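You operate a simulated robot arm through the tools that you are given. There is no shell and no other tool.

The job below is to be done with a simulated robot arm. You get a single attempt, and the scene is never put back.

Task
Park the hook high over the yoke stand and switch the hoist off.
Fine: run the hook to the top before you travel; press the hoist stop button before the switch.

Only the result counts: the job must be done as asked and must still hold three seconds after the hand-in. Knocking over, shifting, dropping, spilling or breaking anything else fails it.

Robot
A 6-joint arm with a four-finger gripper, fixed in place. Base frame: the origin is at the foot of the arm, x ahead of it, y to its left, z up. Lengths are in mm, angles in rad, forces in N, time in s.
With the tool pointing down near the work surface it reaches from about 560 to 720 mm from the base axis. Its first joint turns from -2.897 to 2.897 rad. Payload 3.67 kg.
The TCP is the grasp point between the finger pads, 28 mm short of the fingertips. In the tool frame z runs along the fingers and y along their closing line. Largest opening 112 mm; the body of the gripper starts 73 mm behind the TCP.
Orientation is that of the tool frame in the base frame, as [roll, pitch, yaw] about the fixed x, y, z axes, in that order (R = Rz(yaw) Ry(pitch) Rx(roll)). With the fingers straight down and closing along the base's y, the tool's x points along the base's -x, its y along +y and its z along -z.

Tools
- The arm moves only by the tool send_rows. Its argument "increments" is a list of rows, each an object of numbers (a shift or turn left out is 0, a gripper value left out holds the last): "dx", "dy", "dz": the shift along the tool's x, y, z in units of 150 mm (1.0 is 150 mm); "rx", "ry", "rz": the turn, a rotation vector about the tool's x, y, z in units of 90 degrees (1.0 is 90 degrees); "grip": the gripper command, from -1 (shut) to 1 (fully open), values between in proportion. In form: [{"dx": .., "dy": .., "dz": .., "rx": .., "ry": .., "rz": .., "grip": ..}, ...]. A call has 1 to 20 rows; each row is the pose to reach, as a shift and turn from the pose commanded when the call began, along the tool's axes at that moment. A call with a number of a shift or a turn outside -1 to 1 is refused whole. Rows are played at 5 a second. More than 50 mm and 0.15 rad between two rows, or a gripper value outside its range, and nothing of the call is played. A pose out of reach is approached as far as the arm can. The call stops where the force on the tool passes 40 N (or 10 N more than at its start, if that is more) or the arm is blocked; 0.2 s more then pass. The fingers move at their own pace and stop on an object; they squeeze with about 41 N. The grip force told is the motor's: it shows also when the fingers shut on nothing. Time passes only in rows, and 0.2 s behind the last, so rows that repeat a pose let the fingers close. It gives the time, the measured TCP pose, the force on the tool (base axes), the opening and the grip force at its end, in the units of the frame above (readings bear some noise), with the torque about the TCP (base axes, N m) and any sound that the robot's microphone picked up.
- Cameras (640 x 400 px; columns grow to the right, rows downward): "scene" is fixed at [48.2, -500, 1781.2]; the picture's right is [0.62, -0.78, 0.00], its down [-0.30, -0.24, -0.92] and it looks along [0.72, 0.57, -0.38] (base axes); focal length 348 px, centre (320, 200). "wrist" rides on the gripper at [60, -18, -104] in the tool frame; the picture's right is [0.29, 0.96, 0.00], its down [-0.80, 0.24, -0.55] and it looks along [-0.53, 0.16, 0.83] (tool axes); focal length 234 px, centre (320, 200). There is no depth. A picture from a camera that has moved, and an enlarged one, comes with that camera's place and axes in the base frame and with its lens.
- get_image(camera): a new picture of that camera. The clock stands still meanwhile.
- inspect(camera, box): a new picture of the part [left, top, right, bottom] of that camera's present view, enlarged. The clock stands still meanwhile.
- close_job(): hands the job in; it is judged then, once.

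Nothing tells you positions but the pictures and the camera data. Unless the task says otherwise, let go and move clear before handing in.

The tools are called after "Emit:" by a JSON object that holds its "method" and its "body". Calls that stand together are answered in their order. send_rows: Moves the arm, as the interface text tells. Its arguments: {"type":"object","properties":{"increments":{"type":"array","items":{"type":"object","properties":{"dx":{"type":"number"},"dy":{"type":"number"},"dz":{"type":"number"},"rx":{"type":"number"},"ry":{"type":"number"},"rz":{"type":"number"},"grip":{"type":"number"}}}}},"required":["increments"]} The other tools are called the same way: get_image (camera) takes a picture; inspect (camera, box) takes an enlarged picture of a part of a camera's view; close_job () hands the job in.

At the start:

```text
t: 0.0
ee_pos: [551.9, -57.4, 1430.9]
tool_rot: [-3.14, 0.0, -3.14]
contact_force: [-0.2, 0.0, -0.3]
torque: [-0.01, 0.02, -0.01]
grip_width: 112.0
grip_force: 0.0
```

scene: 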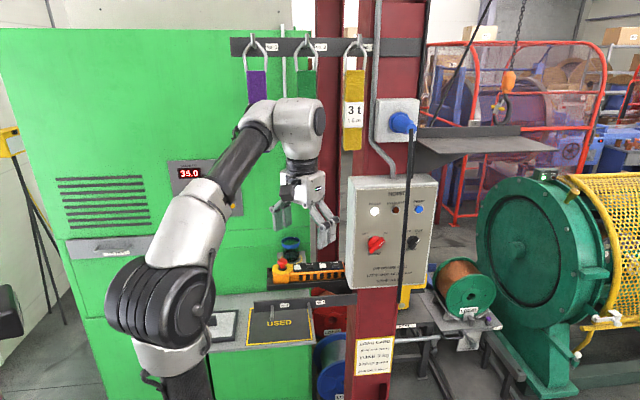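
wrist: 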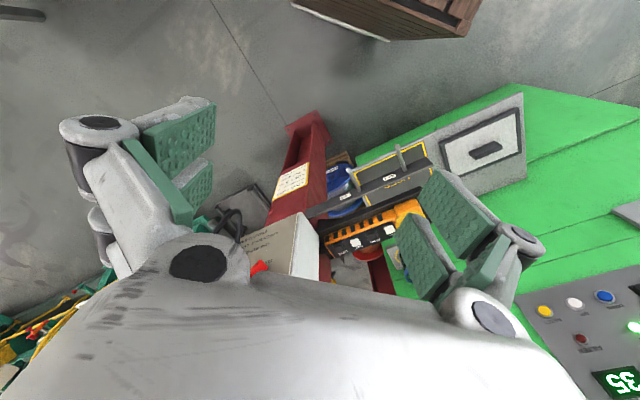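

I see a green cabinet, a red column with a grey control box (red rotary switch, black knob, lamps), a yellow/orange pendant, and a hook in the background. I'll look closer at the parts before moving.

Emit:
{"method": "inspect", "body": {"camera": "scene", "box": [340, 160, 450, 300]}}

Emit:
{"method": "inspect", "body": {"camera": "scene", "box": [230, 220, 370, 350]}}

Emit:
{"method": "inspect", "body": {"camera": "scene", "box": [420, 0, 640, 180]}}

Emit:
{"method": "inspect", "body": {"camera": "scene", "box": [230, 20, 450, 160]}}

Emit:
{"method": "inspect", "body": {"camera": "wrist", "box": [200, 100, 440, 290]}}

Emit:
{"method": "inspect", "body": {"camera": "scene", "box": [320, 260, 520, 400]}}

Emit:
{"method": "inspect", "body": {"camera": "scene", "box": [160, 150, 250, 220]}}

```text
2.86 times, centred on (395, 230) of scene
camera zoom: at [48.2, -500.0, 1781.2], right [0.62, -0.78, 0.0], down [-0.3, -0.24, -0.92], along [0.72, 0.57, -0.38], focal length 996 px, centre (106, 114)
```

zoom: 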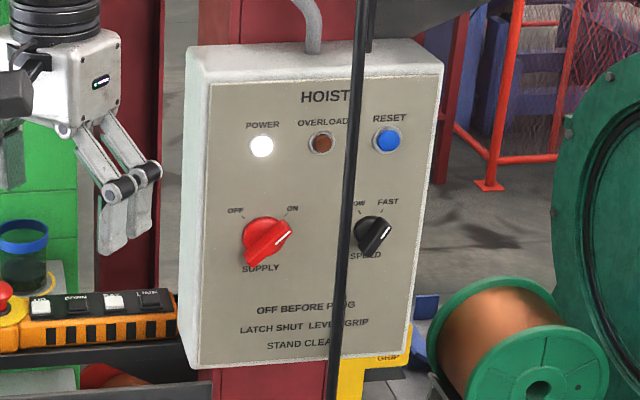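

```text
3.08 times, centred on (300, 285) of scene
camera zoom: at [48.2, -500.0, 1781.2], right [0.62, -0.78, 0.0], down [-0.3, -0.24, -0.92], along [0.72, 0.57, -0.38], focal length 1072 px, centre (382, -62)
```

zoom: 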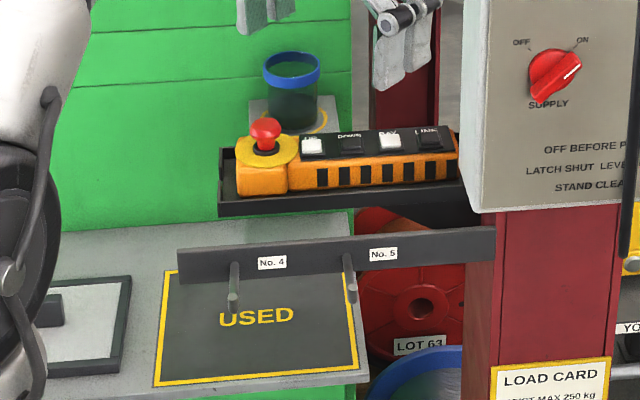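

```text
2.22 times, centred on (530, 90) of scene
camera zoom: at [48.2, -500.0, 1781.2], right [0.62, -0.78, 0.0], down [-0.3, -0.24, -0.92], along [0.72, 0.57, -0.38], focal length 774 px, centre (-147, 444)
```

zoom: 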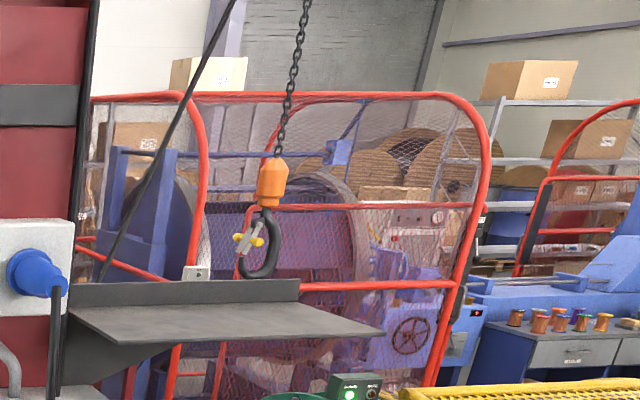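

```text
2.86 times, centred on (340, 90) of scene
camera zoom: at [48.2, -500.0, 1781.2], right [0.62, -0.78, 0.0], down [-0.3, -0.24, -0.92], along [0.72, 0.57, -0.38], focal length 996 px, centre (263, 514)
```

zoom: 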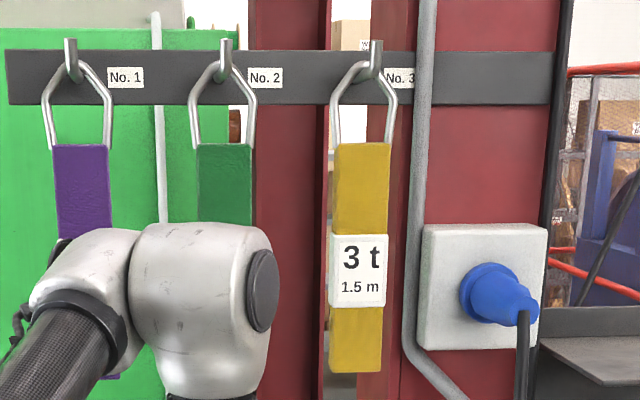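

```text
2.11 times, centred on (320, 195) of wrist
camera zoom: at [491.4, -77.5, 1535.8], right [-0.29, 0.96, 0.0], down [0.8, 0.24, 0.55], along [0.53, 0.16, -0.83], focal length 493 px, centre (320, 210)
```

zoom: 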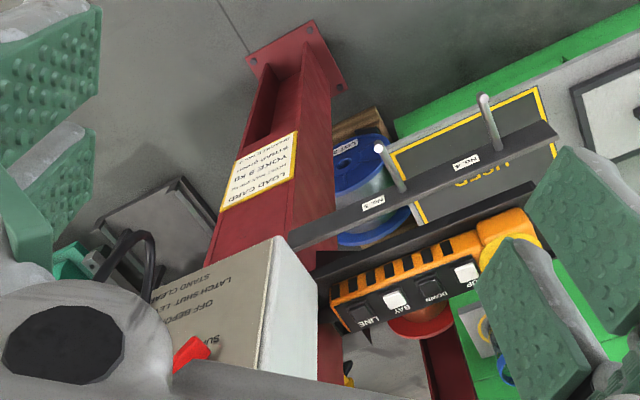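

```text
2.86 times, centred on (420, 330) of scene
camera zoom: at [48.2, -500.0, 1781.2], right [0.62, -0.78, 0.0], down [-0.3, -0.24, -0.92], along [0.72, 0.57, -0.38], focal length 996 px, centre (34, -171)
```

zoom: 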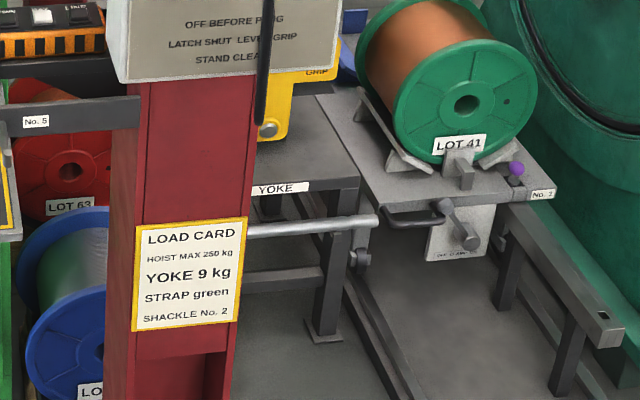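

```text
5.71 times, centred on (205, 185) of scene
camera zoom: at [48.2, -500.0, 1781.2], right [0.62, -0.78, 0.0], down [-0.3, -0.24, -0.92], along [0.72, 0.57, -0.38], focal length 1992 px, centre (977, 286)
```

zoom: 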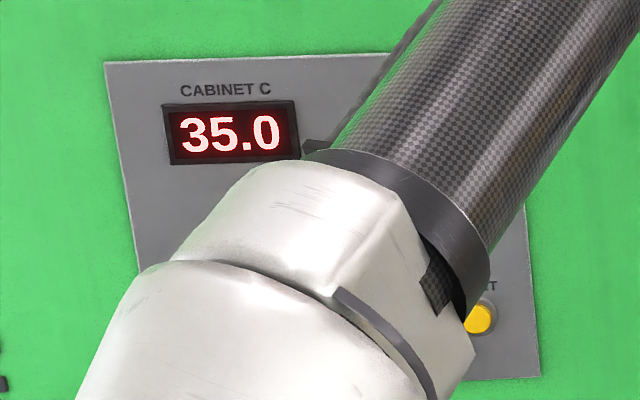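

The pendant (red stop, UP, DOWN, BAY, LINE) lies in a tray left of the hoist box at about (800–900, 100–190, 1100). The SUPPLY knob on the box is ON. I'll first tilt the wrist camera up to locate the hook and the yoke stand.

Emit:
{"method": "send_rows", "body": {"increments": [{"ry": -0.08, "grip": 1}, {"ry": -0.16}, {"ry": -0.24}, {"ry": -0.32}, {"ry": -0.4}, {"ry": -0.48}, {"ry": -0.48}]}}

Emit:
{"method": "get_image", "body": {"camera": "wrist"}}

Emit:
{"method": "get_image", "body": {"camera": "scene"}}

```text
t: 1.6
ee_pos: [551.2, -58.5, 1432.3]
tool_rot: [-3.14, 0.755, -3.139]
contact_force: [-0.3, 0.8, -0.3]
torque: [-0.01, 0.01, 0.02]
grip_width: 112.2
grip_force: 0.0
```

```text
taken
camera wrist: at [436.5, -77.6, 1466.5], right [-0.21, 0.96, -0.2], down [0.2, 0.24, 0.95], along [0.96, 0.16, -0.24], focal length 234 px, centre (320, 200)
```

wrist: 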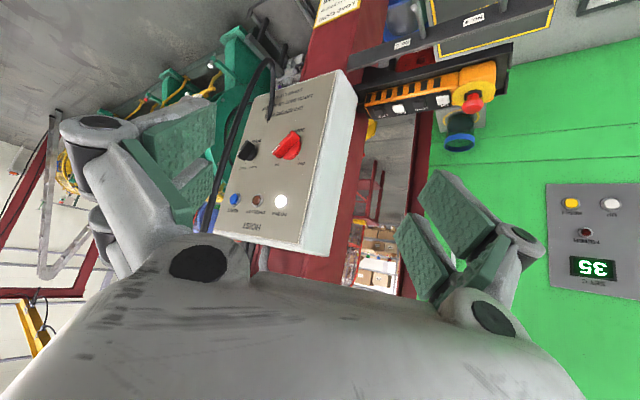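

```text
taken
```

scene: 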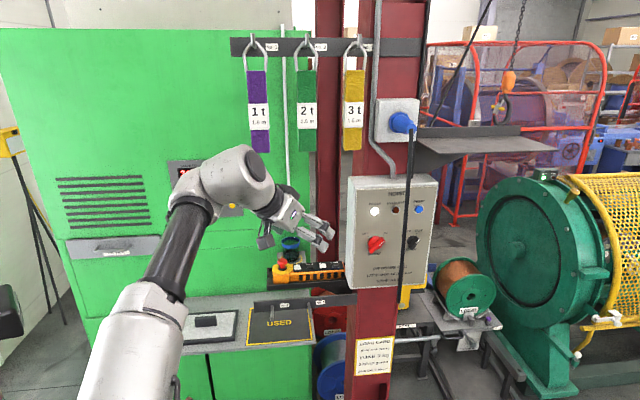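

The view is upside down but shows the pendant, the box and the knobs well. I'll zoom in for measurement.

Emit:
{"method": "inspect", "body": {"camera": "wrist", "box": [340, 40, 520, 160]}}

Emit:
{"method": "inspect", "body": {"camera": "wrist", "box": [200, 60, 380, 260]}}

Emit:
{"method": "inspect", "body": {"camera": "scene", "box": [260, 220, 360, 300]}}

Emit:
{"method": "inspect", "body": {"camera": "scene", "box": [340, 220, 440, 280]}}

```text
3.33 times, centred on (430, 100) of wrist
camera zoom: at [436.5, -77.6, 1466.5], right [-0.21, 0.96, -0.2], down [0.2, 0.24, 0.95], along [0.96, 0.16, -0.24], focal length 781 px, centre (-47, 533)
```

zoom: 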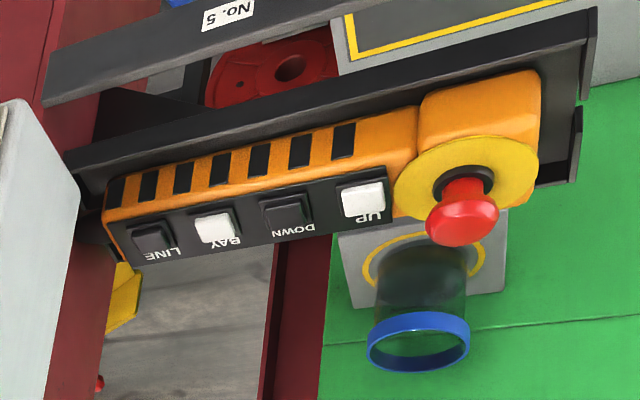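

```text
2.00 times, centred on (290, 160) of wrist
camera zoom: at [436.5, -77.6, 1466.5], right [-0.21, 0.96, -0.2], down [0.2, 0.24, 0.95], along [0.96, 0.16, -0.24], focal length 468 px, centre (380, 280)
```

zoom: 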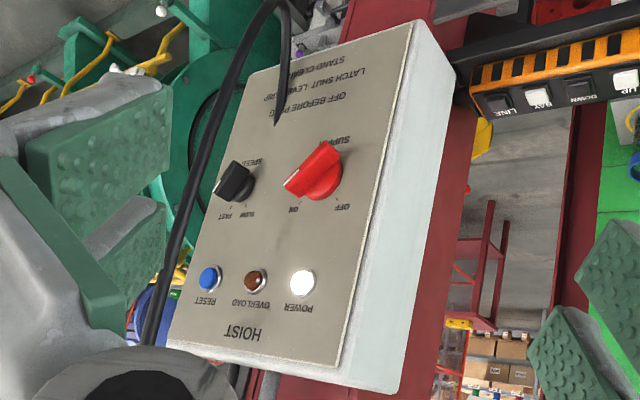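

```text
5.00 times, centred on (310, 260) of scene
camera zoom: at [48.2, -500.0, 1781.2], right [0.62, -0.78, 0.0], down [-0.3, -0.24, -0.92], along [0.72, 0.57, -0.38], focal length 1742 px, centre (370, -100)
```

zoom: 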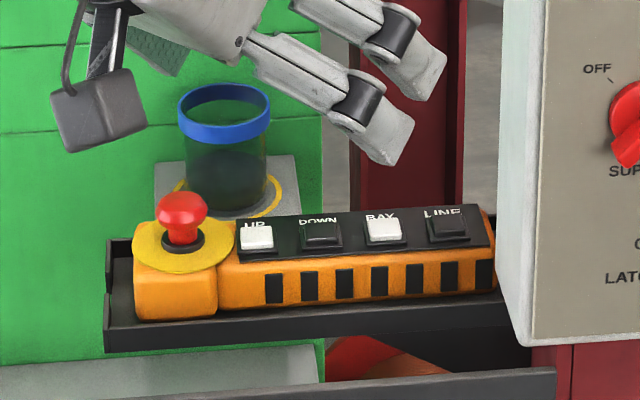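

```text
6.40 times, centred on (390, 250) of scene
camera zoom: at [48.2, -500.0, 1781.2], right [0.62, -0.78, 0.0], down [-0.3, -0.24, -0.92], along [0.72, 0.57, -0.38], focal length 2230 px, centre (-128, -120)
```

zoom: 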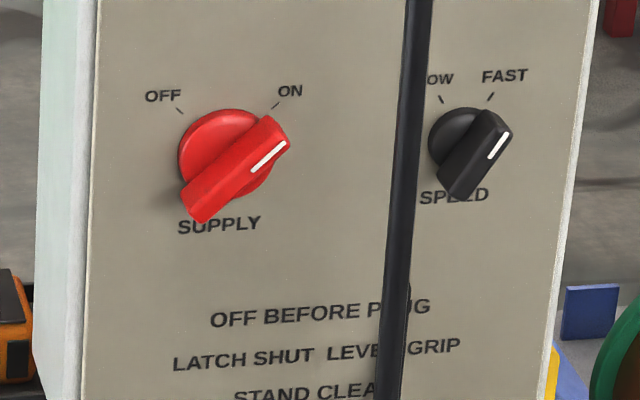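

Initial triangulation puts UP near (785, 181, 1122) and LINE near (884, 93, 1113), but the two views were too alike. I'll move to a steeper viewpoint above for a better fix.

Emit:
{"method": "send_rows", "body": {"increments": [{"dx": -0.088, "dy": 0.131, "dz": 0.083, "ry": 0.08}, {"dx": -0.176, "dy": 0.262, "dz": 0.166, "ry": 0.16}, {"dx": -0.265, "dy": 0.393, "dz": 0.249, "ry": 0.24}, {"dx": -0.353, "dy": 0.525, "dz": 0.332, "ry": 0.32}, {"dx": -0.441, "dy": 0.656, "dz": 0.415, "ry": 0.4}, {"dx": -0.529, "dy": 0.787, "dz": 0.498, "ry": 0.48}, {"dx": -0.529, "dy": 0.787, "dz": 0.498, "ry": 0.48}]}}

Emit:
{"method": "get_image", "body": {"camera": "wrist"}}

Emit:
{"method": "inspect", "body": {"camera": "wrist", "box": [240, 100, 480, 260]}}

```text
t: 3.2
ee_pos: [658.0, 60.1, 1426.5]
tool_rot: [3.14, 0.002, -3.141]
contact_force: [-1.4, 0.1, -0.2]
torque: [-0.04, -0.02, 0.0]
grip_width: 111.9
grip_force: 0.0
out of reach, approached as far as the arm can: row 6, 7
```

```text
taken
camera wrist: at [598.6, 40.7, 1530.7], right [-0.29, 0.96, 0.0], down [0.8, 0.24, 0.56], along [0.53, 0.16, -0.83], focal length 234 px, centre (320, 200)
```

wrist: 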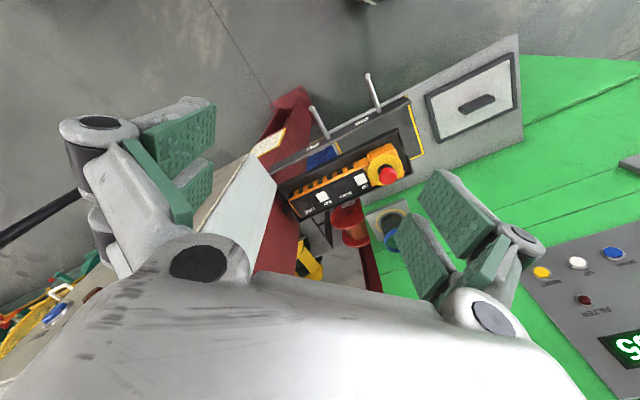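

```text
2.50 times, centred on (360, 180) of wrist
camera zoom: at [598.6, 40.7, 1530.7], right [-0.29, 0.96, 0.0], down [0.8, 0.24, 0.56], along [0.53, 0.16, -0.83], focal length 585 px, centre (220, 250)
```

zoom: 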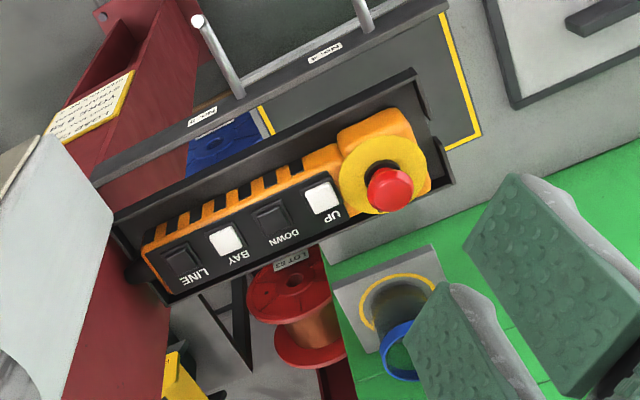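

Better fix: stop head about (756, 221, 1140), UP (787, 183, 1115), BAY (854, 124, 1110), LINE (893, 98, 1107). They lie at the edge of reach, so I'll have to press with a forward-tilted tool. Before that I'll swing the arm right to see the hook and the yoke stand past the column.

Emit:
{"method": "send_rows", "body": {"increments": [{"dx": 0.2, "dy": -0.2, "ry": -0.08}, {"dx": 0.4, "dy": -0.4, "ry": -0.16}, {"dx": 0.6, "dy": -0.6, "ry": -0.24}, {"dx": 0.8, "dy": -0.8, "ry": -0.32}, {"dx": 0.9, "dy": -1.0, "ry": -0.4}]}}

Emit:
{"method": "send_rows", "body": {"increments": [{"dy": -0.2, "ry": -0.08}, {"dy": -0.4, "ry": -0.16}, {"dy": -0.6, "ry": -0.24}, {"dy": -0.8, "ry": -0.32}, {"dy": -1.0, "ry": -0.4}]}}

Emit:
{"method": "send_rows", "body": {"increments": [{"dy": -0.2}, {"dy": -0.4}, {"dy": -0.6}, {"dy": -0.8}, {"dy": -0.8}]}}

Emit:
{"method": "get_image", "body": {"camera": "wrist"}}

Emit:
{"method": "get_image", "body": {"camera": "scene"}}

```text
t: 4.4
ee_pos: [524.9, -89.9, 1425.2]
tool_rot: [-3.14, 0.628, -3.14]
contact_force: [1.9, -0.7, -0.8]
torque: [-0.06, 0.09, -0.04]
grip_width: 111.8
grip_force: 0.1
```

```text
t: 5.6
ee_pos: [523.9, -239.9, 1424.3]
tool_rot: [-3.14, 1.26, -3.138]
contact_force: [-1.8, 0.1, 0.1]
torque: [0.02, -0.02, -0.02]
grip_width: 112.2
grip_force: 0.1
```

```text
t: 6.8
ee_pos: [524.7, -362.5, 1425.7]
tool_rot: [-3.14, 1.257, -3.14]
contact_force: [-0.5, 0.4, -0.1]
torque: [0.01, -0.02, -0.01]
grip_width: 111.8
grip_force: 0.1
```

```text
taken
camera wrist: at [407.4, -380.7, 1401.3], right [-0.09, 0.96, -0.27], down [-0.28, 0.24, 0.93], along [0.96, 0.16, 0.25], focal length 234 px, centre (320, 200)
```

wrist: 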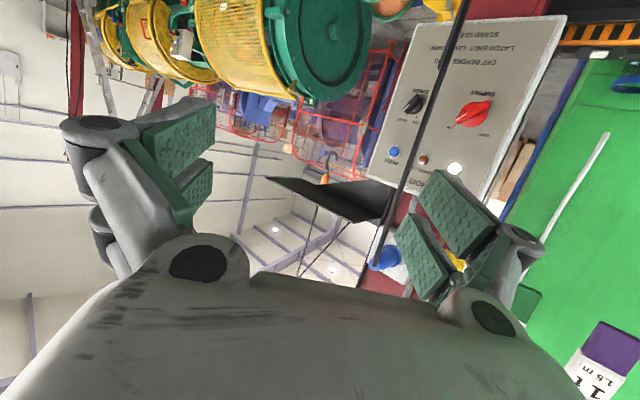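

```text
taken
```

scene: 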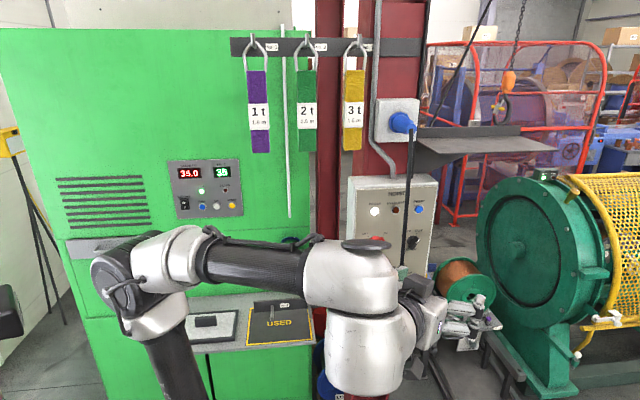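

Emit:
{"method": "inspect", "body": {"camera": "wrist", "box": [240, 100, 420, 280]}}

Emit:
{"method": "inspect", "body": {"camera": "wrist", "box": [360, 0, 520, 200]}}

```text
2.22 times, centred on (330, 190) of wrist
camera zoom: at [407.4, -380.7, 1401.3], right [-0.09, 0.96, -0.27], down [-0.28, 0.24, 0.93], along [0.96, 0.16, 0.25], focal length 520 px, centre (298, 222)
```

zoom: 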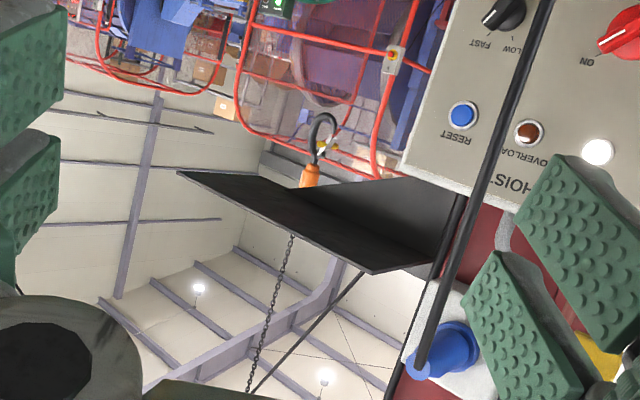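

```text
2.00 times, centred on (440, 100) of wrist
camera zoom: at [407.4, -380.7, 1401.3], right [-0.09, 0.96, -0.27], down [-0.28, 0.24, 0.93], along [0.96, 0.16, 0.25], focal length 468 px, centre (80, 400)
```

zoom: 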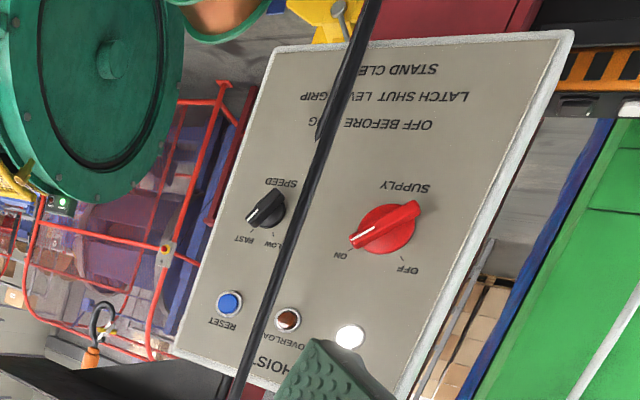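

The hook block triangulates to about (2025, −112, 1664), well beyond the column. Next I'll tilt down a bit to see the yoke stand.

Emit:
{"method": "send_rows", "body": {"increments": [{"ry": 0.09}, {"ry": 0.18}, {"ry": 0.27}, {"ry": 0.36}, {"ry": 0.4}, {"ry": 0.4}]}}

Emit:
{"method": "get_image", "body": {"camera": "wrist"}}

Emit:
{"method": "inspect", "body": {"camera": "wrist", "box": [240, 40, 440, 180]}}

```text
t: 8.2
ee_pos: [524.2, -361.8, 1426.7]
tool_rot: [3.141, 0.625, -3.141]
contact_force: [0.1, -0.1, 0.1]
torque: [0.0, 0.0, 0.01]
grip_width: 111.9
grip_force: 0.0
```

```text
taken
camera wrist: at [415.0, -380.0, 1475.3], right [-0.23, 0.96, -0.17], down [0.32, 0.24, 0.92], along [0.92, 0.16, -0.36], focal length 234 px, centre (320, 200)
```

wrist: 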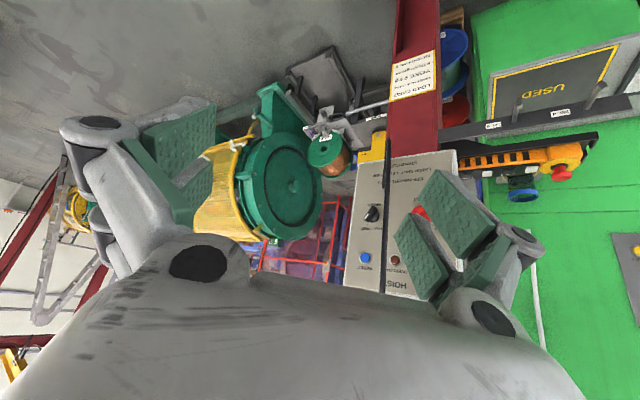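

```text
2.86 times, centred on (340, 110) of wrist
camera zoom: at [415.0, -380.0, 1475.3], right [-0.23, 0.96, -0.17], down [0.32, 0.24, 0.92], along [0.92, 0.16, -0.36], focal length 669 px, centre (263, 457)
```

zoom: 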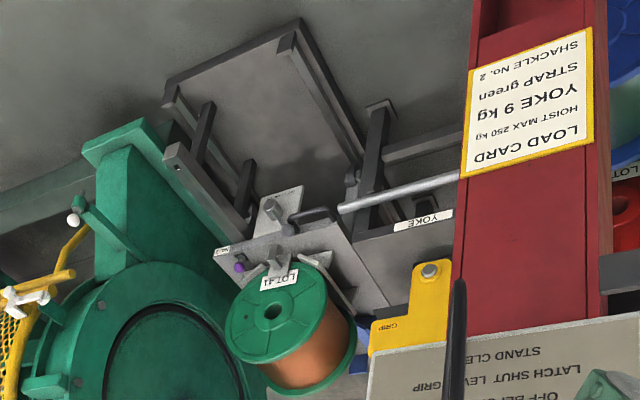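

The stand with the yellow yoke is just behind the column, roughly x 1100–1300. The hook is farther out, so travel toward the arm side is needed. I'll go back over the pendant, shut the fingers and turn the wrist so the gripper is thin sideways.

Emit:
{"method": "send_rows", "body": {"increments": [{"dy": 0.25, "ry": -0.05, "grip": -1}, {"dy": 0.5, "ry": -0.1}, {"dy": 0.75, "ry": -0.1}, {"dy": 1.0, "ry": -0.1}]}}

Emit:
{"method": "send_rows", "body": {"increments": [{"dy": 0.25}, {"dy": 0.5}, {"dy": 0.75}, {"dy": 1.0}]}}

Emit:
{"method": "send_rows", "body": {"increments": [{"dy": 0.25}, {"dy": 0.5}, {"dy": 0.75}, {"dy": 1.0}]}}

Emit:
{"method": "send_rows", "body": {"increments": [{"rz": -0.09}, {"rz": -0.18}, {"rz": -0.27}, {"rz": -0.36}, {"rz": -0.45}, {"rz": -0.54}, {"rz": -0.63}, {"rz": -0.72}, {"rz": -0.81}, {"rz": -0.9}, {"rz": -1.0}]}}

Emit:
{"method": "get_image", "body": {"camera": "wrist"}}

Emit:
{"method": "get_image", "body": {"camera": "scene"}}

```text
t: 9.2
ee_pos: [525.0, -211.5, 1424.1]
tool_rot: [3.14, 0.786, 3.14]
contact_force: [1.0, 0.1, 0.0]
torque: [-0.02, 0.02, 0.03]
grip_width: 0.0
grip_force: 35.7
```

```text
t: 10.2
ee_pos: [524.0, -60.2, 1425.9]
tool_rot: [-3.14, 0.786, 3.14]
contact_force: [-1.3, -0.4, 0.4]
torque: [0.01, -0.02, 0.01]
grip_width: 0.3
grip_force: 36.0
```

```text
t: 11.2
ee_pos: [522.3, 88.4, 1426.2]
tool_rot: [3.14, 0.785, 3.137]
contact_force: [0.0, -0.4, 0.7]
torque: [0.04, -0.02, 0.06]
grip_width: 0.1
grip_force: 35.8
```

```text
refused: row 11 steps farther than a row can; nothing moved
```

```text
taken
camera wrist: at [407.4, 69.4, 1457.7], right [-0.2, 0.96, -0.2], down [0.17, 0.24, 0.96], along [0.96, 0.16, -0.21], focal length 234 px, centre (320, 200)
```

wrist: 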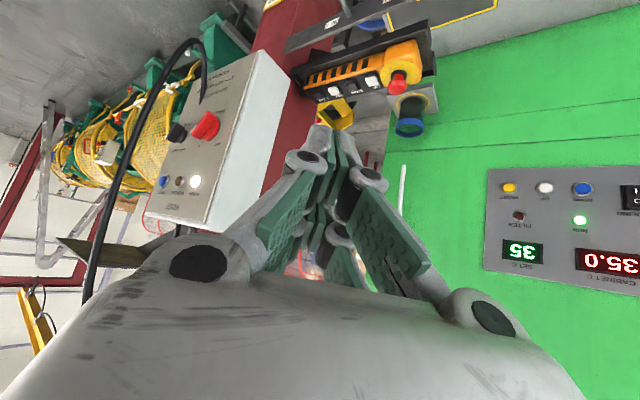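

```text
taken
```

scene: 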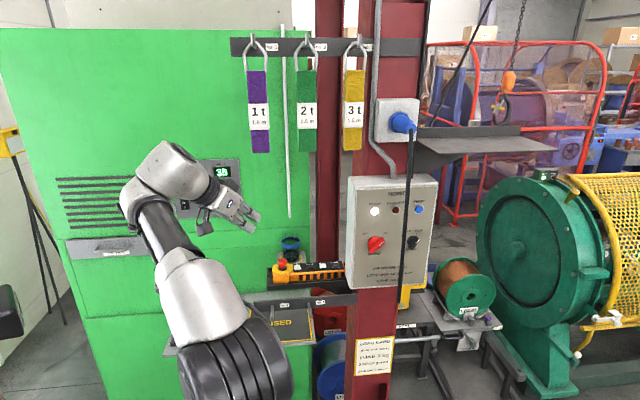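

Fingers are shut. Now the wrist turn, in legal steps.

Emit:
{"method": "send_rows", "body": {"increments": [{"rz": -0.09}, {"rz": -0.18}, {"rz": -0.27}, {"rz": -0.36}, {"rz": -0.45}, {"rz": -0.54}, {"rz": -0.63}, {"rz": -0.72}, {"rz": -0.81}, {"rz": -0.9}, {"rz": -0.98}, {"rz": -1.0}]}}

Emit:
{"method": "get_image", "body": {"camera": "wrist"}}

```text
t: 13.8
ee_pos: [523.4, 89.4, 1425.0]
tool_rot: [-2.356, -0.001, -1.569]
contact_force: [0.0, -0.1, -1.3]
torque: [0.03, -0.01, -0.03]
grip_width: 0.0
grip_force: 35.8
```

```text
taken
camera wrist: at [463.4, 28.4, 1512.6], right [-0.68, -0.29, -0.68], down [-0.56, 0.8, 0.22], along [0.47, 0.53, -0.7], focal length 234 px, centre (320, 200)
```

wrist: 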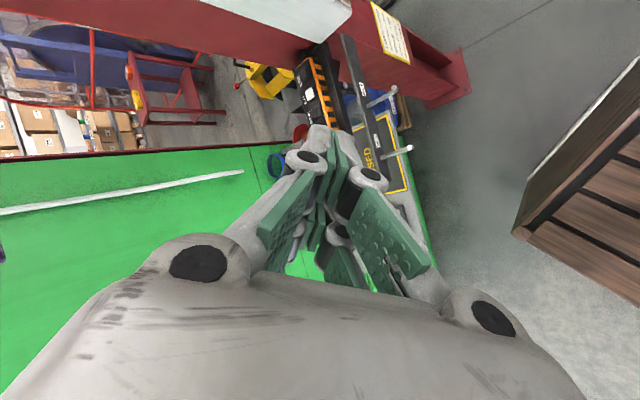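

Tool is now tilted 45° forward with the thin side sideways. I'll advance toward a spot above UP, yawing left about 25° to stay clear of the red stop.

Emit:
{"method": "send_rows", "body": {"increments": [{"dx": -0.065, "dy": -0.01, "dz": 0.24, "ry": -0.049, "rz": -0.049}, {"dx": -0.13, "dy": -0.02, "dz": 0.48, "ry": -0.098, "rz": -0.098}, {"dx": -0.195, "dy": -0.03, "dz": 0.72, "ry": -0.147, "rz": -0.147}, {"dx": -0.26, "dy": -0.042, "dz": 0.957, "ry": -0.196, "rz": -0.196}, {"dx": -0.26, "dy": -0.042, "dz": 0.957, "ry": -0.196, "rz": -0.196}]}}

Emit:
{"method": "send_rows", "body": {"increments": [{"dx": 0.025, "dy": -0.03, "dz": 0.22}, {"dx": 0.05, "dy": -0.06, "dz": 0.44}, {"dx": 0.075, "dy": -0.086, "dz": 0.66}, {"dx": 0.1, "dy": -0.1, "dz": 0.88}, {"dx": 0.1, "dy": -0.1, "dz": 0.88}]}}

Emit:
{"method": "get_image", "body": {"camera": "wrist"}}

Emit:
{"method": "inspect", "body": {"camera": "scene", "box": [220, 180, 380, 300]}}

```text
t: 15.0
ee_pos: [629.5, 129.5, 1328.7]
tool_rot: [-2.356, -0.001, -1.135]
contact_force: [-0.4, 0.7, 0.5]
torque: [-0.01, -0.03, -0.01]
grip_width: 0.0
grip_force: 35.4
```

```text
t: 16.2
ee_pos: [730.7, 158.9, 1245.2]
tool_rot: [-2.355, 0.0, -1.134]
contact_force: [-0.1, -0.7, 0.0]
torque: [0.0, 0.04, 0.04]
grip_width: 0.0
grip_force: 35.9
```

```text
taken
camera wrist: at [701.0, 77.8, 1332.6], right [-0.49, -0.55, -0.68], down [-0.85, 0.49, 0.22], along [0.21, 0.68, -0.7], focal length 234 px, centre (320, 200)
```

wrist: 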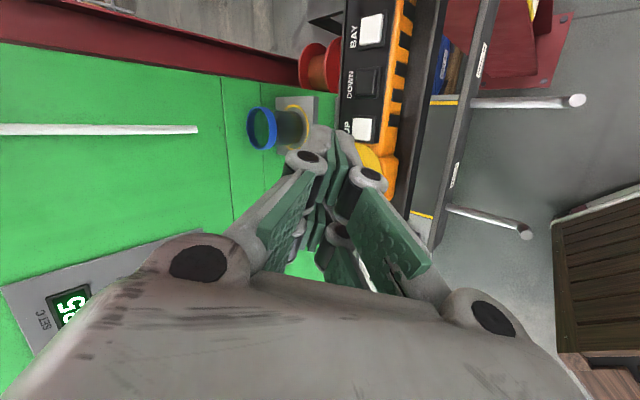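

```text
3.33 times, centred on (300, 240) of scene
camera zoom: at [48.2, -500.0, 1781.2], right [0.62, -0.78, 0.0], down [-0.3, -0.24, -0.92], along [0.72, 0.57, -0.38], focal length 1162 px, centre (387, 67)
```

zoom: 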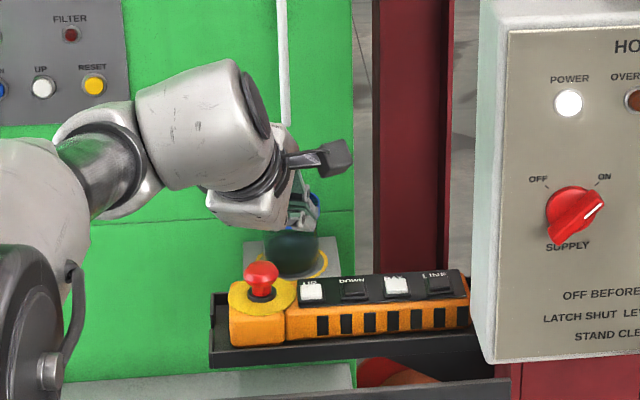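

The close view confirms UP at about (790, 182, 1116) and BAY at about (856, 123, 1112). I'll move to about 27 mm above UP, then press straight down in small steps.

Emit:
{"method": "send_rows", "body": {"increments": [{"dx": 0.01, "dy": 0.03, "dz": 0.2}, {"dx": 0.02, "dy": 0.07, "dz": 0.4}, {"dx": 0.031, "dy": 0.115, "dz": 0.592}, {"dx": 0.031, "dy": 0.115, "dz": 0.592}]}}

Emit:
{"method": "get_image", "body": {"camera": "wrist"}}

Emit:
{"method": "inspect", "body": {"camera": "wrist", "box": [270, 40, 430, 160]}}

Emit:
{"method": "inspect", "body": {"camera": "scene", "box": [240, 220, 360, 300]}}

```text
t: 17.2
ee_pos: [778.2, 175.2, 1170.4]
tool_rot: [-2.357, 0.0, -1.134]
contact_force: [0.2, -0.6, -0.3]
torque: [-0.01, 0.03, 0.01]
grip_width: 0.2
grip_force: 35.5
```

```text
taken
camera wrist: at [748.4, 94.9, 1257.4], right [-0.49, -0.55, -0.68], down [-0.85, 0.49, 0.22], along [0.21, 0.68, -0.7], focal length 234 px, centre (320, 200)
```

wrist: 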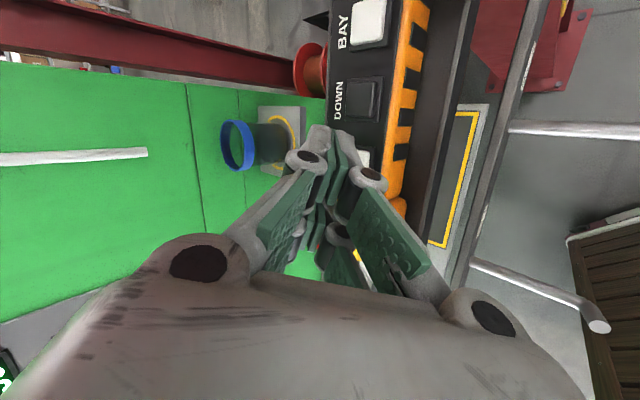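

```text
3.33 times, centred on (350, 100) of wrist
camera zoom: at [748.4, 94.9, 1257.4], right [-0.49, -0.55, -0.68], down [-0.85, 0.49, 0.22], along [0.21, 0.68, -0.7], focal length 781 px, centre (220, 533)
```

zoom: 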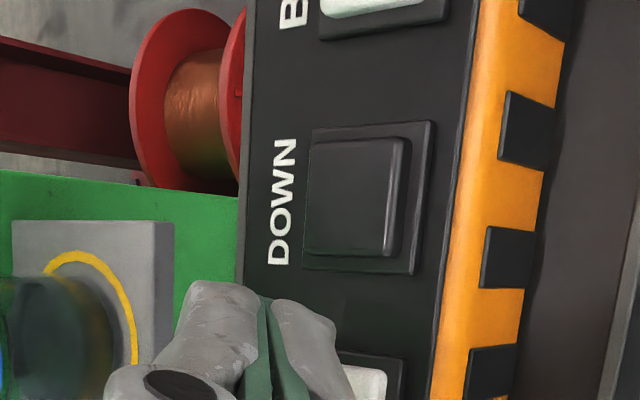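

```text
5.00 times, centred on (300, 260) of scene
camera zoom: at [48.2, -500.0, 1781.2], right [0.62, -0.78, 0.0], down [-0.3, -0.24, -0.92], along [0.72, 0.57, -0.38], focal length 1742 px, centre (420, -100)
```

zoom: 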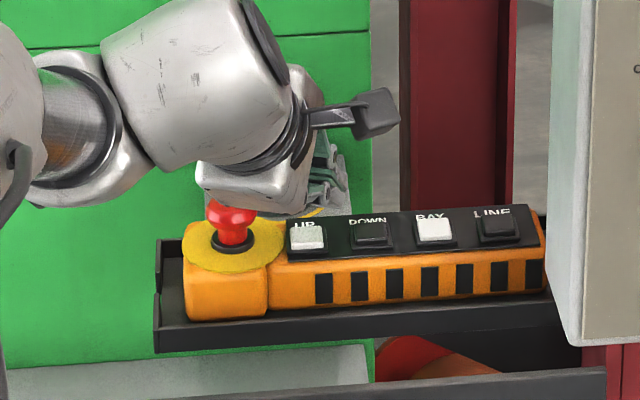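

I'm positioned above UP with the stop button about 50 mm to the side. Descending vertically in small steps.

Emit:
{"method": "send_rows", "body": {"increments": [{"dy": 0.047, "dz": 0.047}, {"dy": 0.085, "dz": 0.085}, {"dy": 0.104, "dz": 0.104}, {"dy": 0.104, "dz": 0.104}]}}

Emit:
{"method": "inspect", "body": {"camera": "wrist", "box": [270, 40, 430, 160]}}

Emit:
{"method": "inspect", "body": {"camera": "scene", "box": [240, 220, 360, 300]}}

```text
t: 18.2
ee_pos: [779.4, 175.7, 1147.6]
tool_rot: [-2.356, 0.001, -1.135]
contact_force: [-0.3, 0.2, -0.2]
torque: [0.02, -0.04, -0.03]
grip_width: 0.0
grip_force: 36.7
```

```text
3.33 times, centred on (350, 100) of wrist
camera zoom: at [748.7, 95.1, 1235.1], right [-0.49, -0.55, -0.68], down [-0.85, 0.49, 0.22], along [0.21, 0.68, -0.7], focal length 781 px, centre (220, 533)
```

zoom: 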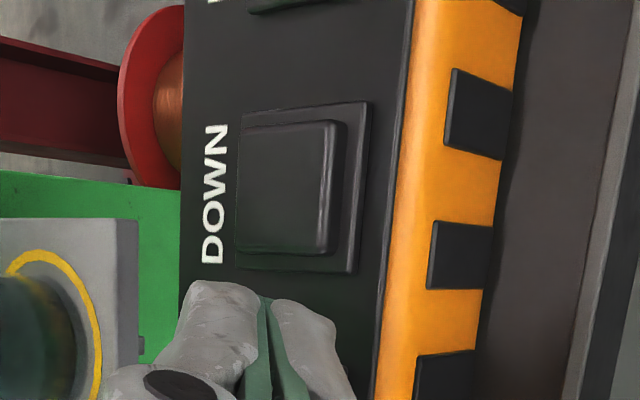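

```text
5.00 times, centred on (300, 260) of scene
camera zoom: at [48.2, -500.0, 1781.2], right [0.62, -0.78, 0.0], down [-0.3, -0.24, -0.92], along [0.72, 0.57, -0.38], focal length 1742 px, centre (420, -100)
```

zoom: 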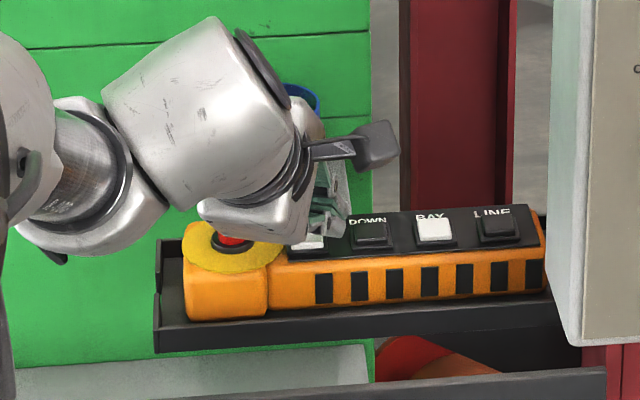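

No contact yet. Checking the lateral alignment more closely before continuing.

Emit:
{"method": "inspect", "body": {"camera": "scene", "box": [278, 240, 328, 275]}}

Emit:
{"method": "inspect", "body": {"camera": "wrist", "box": [280, 90, 380, 180]}}

```text
11.43 times, centred on (303, 258) of scene
camera zoom: at [48.2, -500.0, 1781.2], right [0.62, -0.78, 0.0], down [-0.3, -0.24, -0.92], along [0.72, 0.57, -0.38], focal length 3983 px, centre (514, -457)
```

zoom: 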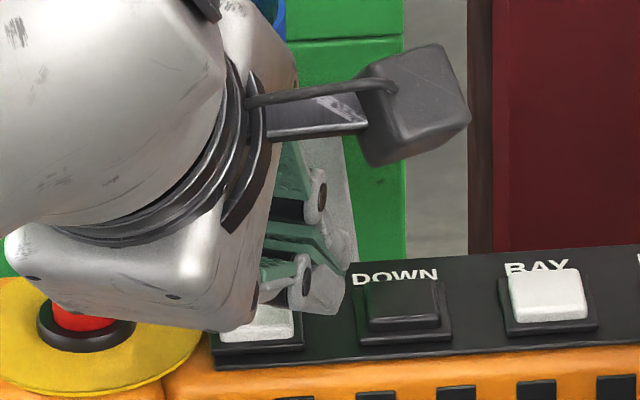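

```text
4.44 times, centred on (330, 135) of wrist
camera zoom: at [748.7, 95.1, 1235.1], right [-0.49, -0.55, -0.68], down [-0.85, 0.49, 0.22], along [0.21, 0.68, -0.7], focal length 1041 px, centre (276, 489)
```

zoom: 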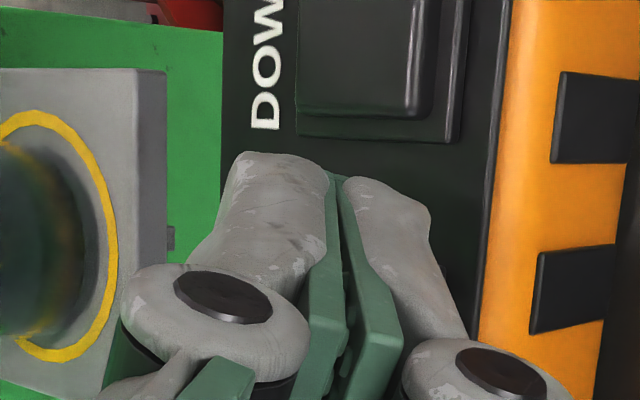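

Alignment is within about 5 mm of the UP centre, and the fingers clear the stop and DOWN. I'll continue down in small steps until contact.

Emit:
{"method": "send_rows", "body": {"increments": [{"dy": 0.0094, "dz": 0.0094}, {"dy": 0.0188, "dz": 0.0188}, {"dy": 0.0188, "dz": 0.0188}]}}

```text
t: 19.0
ee_pos: [778.9, 175.7, 1142.4]
tool_rot: [-2.355, -0.001, -1.134]
contact_force: [0.3, 0.6, 0.3]
torque: [0.0, 0.0, 0.03]
grip_width: 0.0
grip_force: 35.7
```

Emit:
{"method": "send_rows", "body": {"increments": [{"dy": 0.0094, "dz": 0.0094}, {"dy": 0.0188, "dz": 0.0188}, {"dy": 0.0188, "dz": 0.0188}]}}

Emit:
{"method": "inspect", "body": {"camera": "scene", "box": [278, 240, 328, 275]}}

```text
t: 19.8
ee_pos: [778.4, 176.3, 1140.7]
tool_rot: [-2.356, -0.001, -1.134]
contact_force: [0.5, 0.5, 0.0]
torque: [0.0, 0.01, -0.02]
grip_width: 0.1
grip_force: 35.8
```

```text
11.43 times, centred on (303, 258) of scene
camera zoom: at [48.2, -500.0, 1781.2], right [0.62, -0.78, 0.0], down [-0.3, -0.24, -0.92], along [0.72, 0.57, -0.38], focal length 3983 px, centre (514, -457)
```

zoom: 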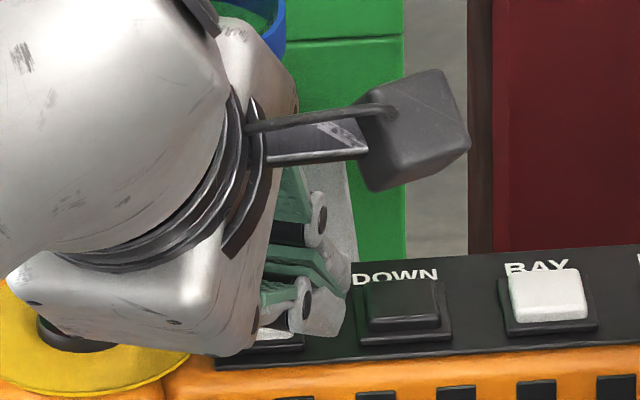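

No force yet and the fingers sit slightly toward DOWN. I'll shift 5 mm along the row toward UP's centre and carry on down.

Emit:
{"method": "send_rows", "body": {"increments": [{"dx": -0.0305, "dy": 0.0094, "dz": -0.0094}, {"dx": -0.0305, "dy": 0.0188, "dz": 0.0}, {"dx": -0.0305, "dy": 0.0188, "dz": 0.0}]}}

Emit:
{"method": "send_rows", "body": {"increments": [{"dy": 0.0094, "dz": 0.0094}, {"dy": 0.0094, "dz": 0.0094}]}}

Emit:
{"method": "inspect", "body": {"camera": "scene", "box": [278, 240, 328, 275]}}

```text
t: 20.6
ee_pos: [775.2, 178.9, 1139.7]
tool_rot: [-2.356, 0.001, -1.134]
contact_force: [0.4, 0.5, 0.5]
torque: [-0.03, 0.01, -0.03]
grip_width: 0.1
grip_force: 35.4
```

```text
t: 21.2
ee_pos: [774.5, 179.6, 1137.8]
tool_rot: [-2.356, 0.0, -1.135]
contact_force: [0.4, 0.3, 1.9]
torque: [0.0, -0.01, 0.02]
grip_width: 0.0
grip_force: 35.6
heard: click
```

```text
11.43 times, centred on (303, 258) of scene
camera zoom: at [48.2, -500.0, 1781.2], right [0.62, -0.78, 0.0], down [-0.3, -0.24, -0.92], along [0.72, 0.57, -0.38], focal length 3983 px, centre (514, -457)
```

zoom: 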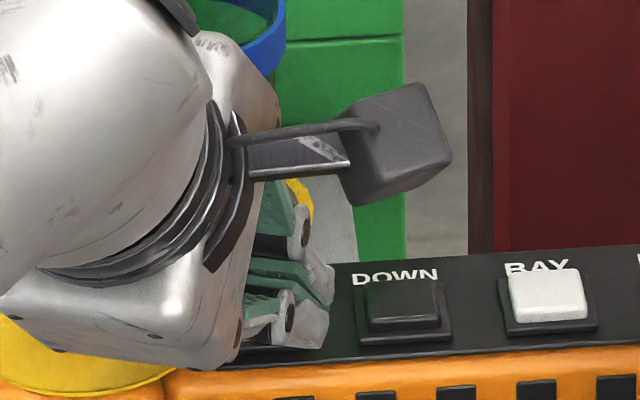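

A click was heard: the button seems pressed. I'll hold a second and watch the hook.

Emit:
{"method": "send_rows", "body": {"increments": [{"dx": 0}, {"dx": 0}, {"dx": 0}, {"dx": 0}]}}

Emit:
{"method": "get_image", "body": {"camera": "scene"}}

```text
t: 22.2
ee_pos: [774.8, 178.8, 1136.9]
tool_rot: [-2.356, 0.0, -1.135]
contact_force: [0.3, 1.1, 2.3]
torque: [0.04, -0.02, 0.02]
grip_width: 0.0
grip_force: 35.3
```

```text
taken
```

scene: 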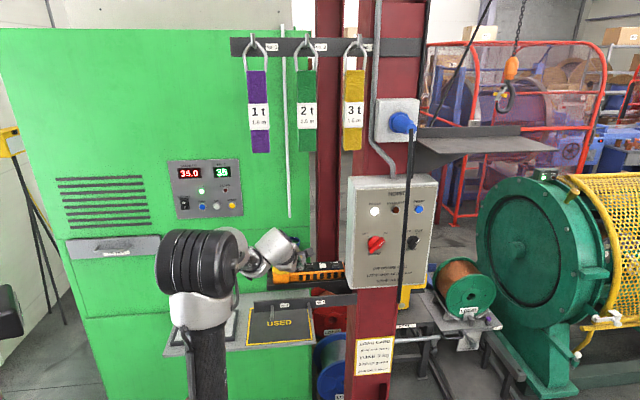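

The hook is rising (about 13 px). I'll keep holding UP.

Emit:
{"method": "send_rows", "body": {"increments": [{"dx": 0}, {"dx": 0}, {"dx": 0}, {"dx": 0}, {"dx": 0}, {"dx": 0}, {"dx": 0}, {"dx": 0}, {"dx": 0}, {"dx": 0}]}}

Emit:
{"method": "inspect", "body": {"camera": "scene", "box": [420, 0, 640, 140]}}

```text
t: 24.4
ee_pos: [773.8, 179.9, 1137.4]
tool_rot: [-2.357, 0.002, -1.134]
contact_force: [-0.2, -0.3, 3.0]
torque: [0.02, -0.06, -0.02]
grip_width: 0.0
grip_force: 35.5
```

```text
2.86 times, centred on (530, 70) of scene
camera zoom: at [48.2, -500.0, 1781.2], right [0.62, -0.78, 0.0], down [-0.3, -0.24, -0.92], along [0.72, 0.57, -0.38], focal length 996 px, centre (-280, 571)
```

zoom: 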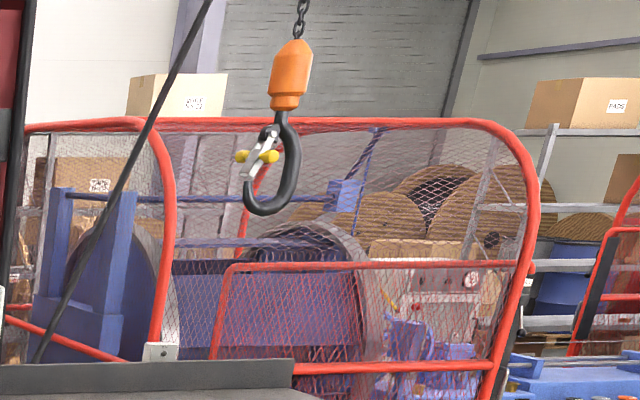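

It's rising steadily, with the block near the frame's top. Continuing to hold UP.

Emit:
{"method": "send_rows", "body": {"increments": [{"dx": 0}, {"dx": 0}, {"dx": 0}, {"dx": 0}, {"dx": 0}, {"dx": 0}, {"dx": 0}, {"dx": 0}, {"dx": 0}, {"dx": 0}]}}

Emit:
{"method": "inspect", "body": {"camera": "scene", "box": [420, 0, 640, 140]}}

```text
t: 26.6
ee_pos: [774.1, 179.6, 1136.4]
tool_rot: [-2.357, 0.0, -1.135]
contact_force: [0.5, 0.1, 1.1]
torque: [0.01, -0.04, 0.02]
grip_width: 0.2
grip_force: 36.0
```

```text
2.86 times, centred on (530, 70) of scene
camera zoom: at [48.2, -500.0, 1781.2], right [0.62, -0.78, 0.0], down [-0.3, -0.24, -0.92], along [0.72, 0.57, -0.38], focal length 996 px, centre (-280, 571)
```

zoom: 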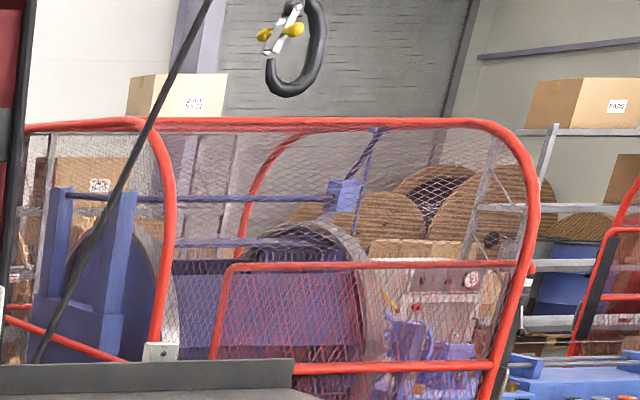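

Emit:
{"method": "send_rows", "body": {"increments": [{"dx": 0}, {"dx": 0}, {"dx": 0}, {"dx": 0}, {"dx": 0}, {"dx": 0}, {"dx": 0}, {"dx": 0}, {"dx": 0}, {"dx": 0}]}}

Emit:
{"method": "inspect", "body": {"camera": "scene", "box": [420, 0, 640, 140]}}

Emit:
{"method": "get_image", "body": {"camera": "wrist"}}

```text
t: 28.8
ee_pos: [773.6, 179.1, 1137.1]
tool_rot: [-2.357, -0.001, -1.134]
contact_force: [1.2, 0.3, 2.4]
torque: [0.0, -0.02, 0.04]
grip_width: 0.0
grip_force: 36.2
```

```text
2.86 times, centred on (530, 70) of scene
camera zoom: at [48.2, -500.0, 1781.2], right [0.62, -0.78, 0.0], down [-0.3, -0.24, -0.92], along [0.72, 0.57, -0.38], focal length 996 px, centre (-280, 571)
```

zoom: 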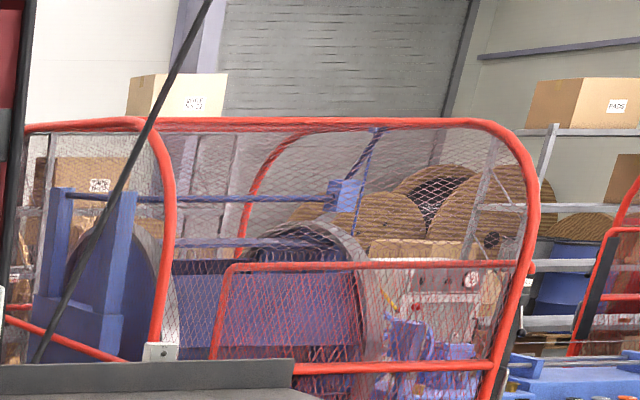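

```text
taken
camera wrist: at [744.7, 98.1, 1223.9], right [-0.49, -0.55, -0.68], down [-0.85, 0.49, 0.22], along [0.21, 0.68, -0.7], focal length 234 px, centre (320, 200)
```

wrist: 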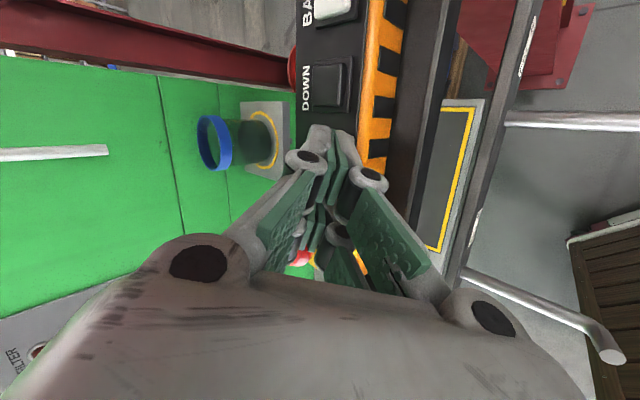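

The hook is out of the scene view now. I'll hold UP on and listen for a limit sound.

Emit:
{"method": "send_rows", "body": {"increments": [{"dx": 0}, {"dx": 0}, {"dx": 0}, {"dx": 0}, {"dx": 0}, {"dx": 0}, {"dx": 0}, {"dx": 0}, {"dx": 0}, {"dx": 0}, {"dx": 0}, {"dx": 0}, {"dx": 0}, {"dx": 0}, {"dx": 0}, {"dx": 0}, {"dx": 0}, {"dx": 0}, {"dx": 0}, {"dx": 0}]}}

Emit:
{"method": "send_rows", "body": {"increments": [{"dx": 0}, {"dx": 0}, {"dx": 0}, {"dx": 0}, {"dx": 0}, {"dx": 0}, {"dx": 0}, {"dx": 0}, {"dx": 0}, {"dx": 0}, {"dx": 0}, {"dx": 0}, {"dx": 0}, {"dx": 0}, {"dx": 0}, {"dx": 0}, {"dx": 0}, {"dx": 0}, {"dx": 0}, {"dx": 0}]}}

Emit:
{"method": "send_rows", "body": {"increments": [{"dx": 0}, {"dx": 0}, {"dx": 0}, {"dx": 0}, {"dx": 0}, {"dx": 0}, {"dx": 0}, {"dx": 0}, {"dx": 0}, {"dx": 0}, {"dx": 0}, {"dx": 0}, {"dx": 0}, {"dx": 0}, {"dx": 0}, {"dx": 0}, {"dx": 0}, {"dx": 0}, {"dx": 0}, {"dx": 0}]}}

```text
t: 33.0
ee_pos: [773.3, 179.5, 1135.9]
tool_rot: [-2.357, -0.001, -1.134]
contact_force: [0.5, -0.2, 2.2]
torque: [-0.01, 0.0, -0.03]
grip_width: 0.0
grip_force: 36.1
```

```text
t: 37.2
ee_pos: [775.2, 178.2, 1137.1]
tool_rot: [-2.357, 0.0, -1.134]
contact_force: [-0.8, -1.0, 2.2]
torque: [0.04, -0.05, -0.01]
grip_width: 0.0
grip_force: 36.3
```

```text
t: 41.4
ee_pos: [774.2, 178.5, 1136.0]
tool_rot: [-2.356, 0.001, -1.134]
contact_force: [0.3, -0.2, 2.8]
torque: [0.02, -0.05, 0.0]
grip_width: 0.1
grip_force: 35.6
```

There was no limit sound, so I need to look at the hook directly. I'll release UP, lift off and retract to a viewing pose.

Emit:
{"method": "send_rows", "body": {"increments": [{"dy": -0.1, "dz": -0.1}, {"dy": -0.2, "dz": -0.2}, {"dy": -0.27, "dz": -0.27}]}}

Emit:
{"method": "send_rows", "body": {"increments": [{"dx": -0.02, "dz": -0.25}, {"dx": -0.04, "dz": -0.5}, {"dx": -0.06, "dz": -0.75}, {"dx": -0.08, "dz": -1.0}]}}

Emit:
{"method": "send_rows", "body": {"increments": [{"dz": -0.25, "ry": 0.049, "rz": 0.049}, {"dz": -0.5, "ry": 0.098, "rz": 0.098}, {"dz": -0.75, "ry": 0.147, "rz": 0.147}, {"dz": -1.0, "ry": 0.196, "rz": 0.196}]}}

Emit:
{"method": "send_rows", "body": {"increments": [{"rz": 0.09}, {"rz": 0.18}, {"rz": 0.27}, {"rz": 0.36}, {"rz": 0.45}, {"rz": 0.54}, {"rz": 0.63}, {"rz": 0.72}, {"rz": 0.81}, {"rz": 0.9}, {"rz": 0.98}, {"rz": 1.0}]}}

Emit:
{"method": "get_image", "body": {"camera": "scene"}}

```text
t: 42.2
ee_pos: [775.6, 179.1, 1193.5]
tool_rot: [-2.357, 0.001, -1.135]
contact_force: [-0.1, -0.3, 0.0]
torque: [-0.01, 0.01, 0.0]
grip_width: 0.0
grip_force: 35.6
```

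```text
t: 43.2
ee_pos: [673.9, 144.2, 1300.8]
tool_rot: [-2.358, 0.001, -1.135]
contact_force: [-0.1, -0.1, -1.0]
torque: [-0.01, -0.01, 0.0]
grip_width: 0.0
grip_force: 35.1
```

```text
t: 44.2
ee_pos: [576.2, 101.1, 1407.8]
tool_rot: [-2.356, -0.001, -1.572]
contact_force: [-0.4, 0.3, 0.6]
torque: [0.0, -0.01, -0.06]
grip_width: 0.0
grip_force: 36.1
```

```text
t: 46.8
ee_pos: [576.7, 100.6, 1406.7]
tool_rot: [3.142, 0.786, 3.138]
contact_force: [0.3, 0.7, 0.3]
torque: [0.02, -0.04, 0.01]
grip_width: 0.0
grip_force: 35.9
```

```text
taken
```

scene: 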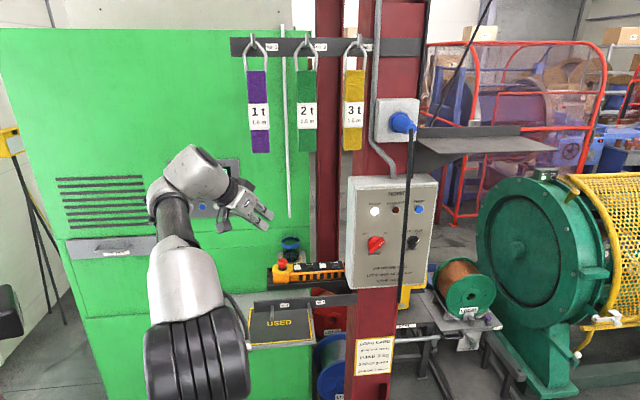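

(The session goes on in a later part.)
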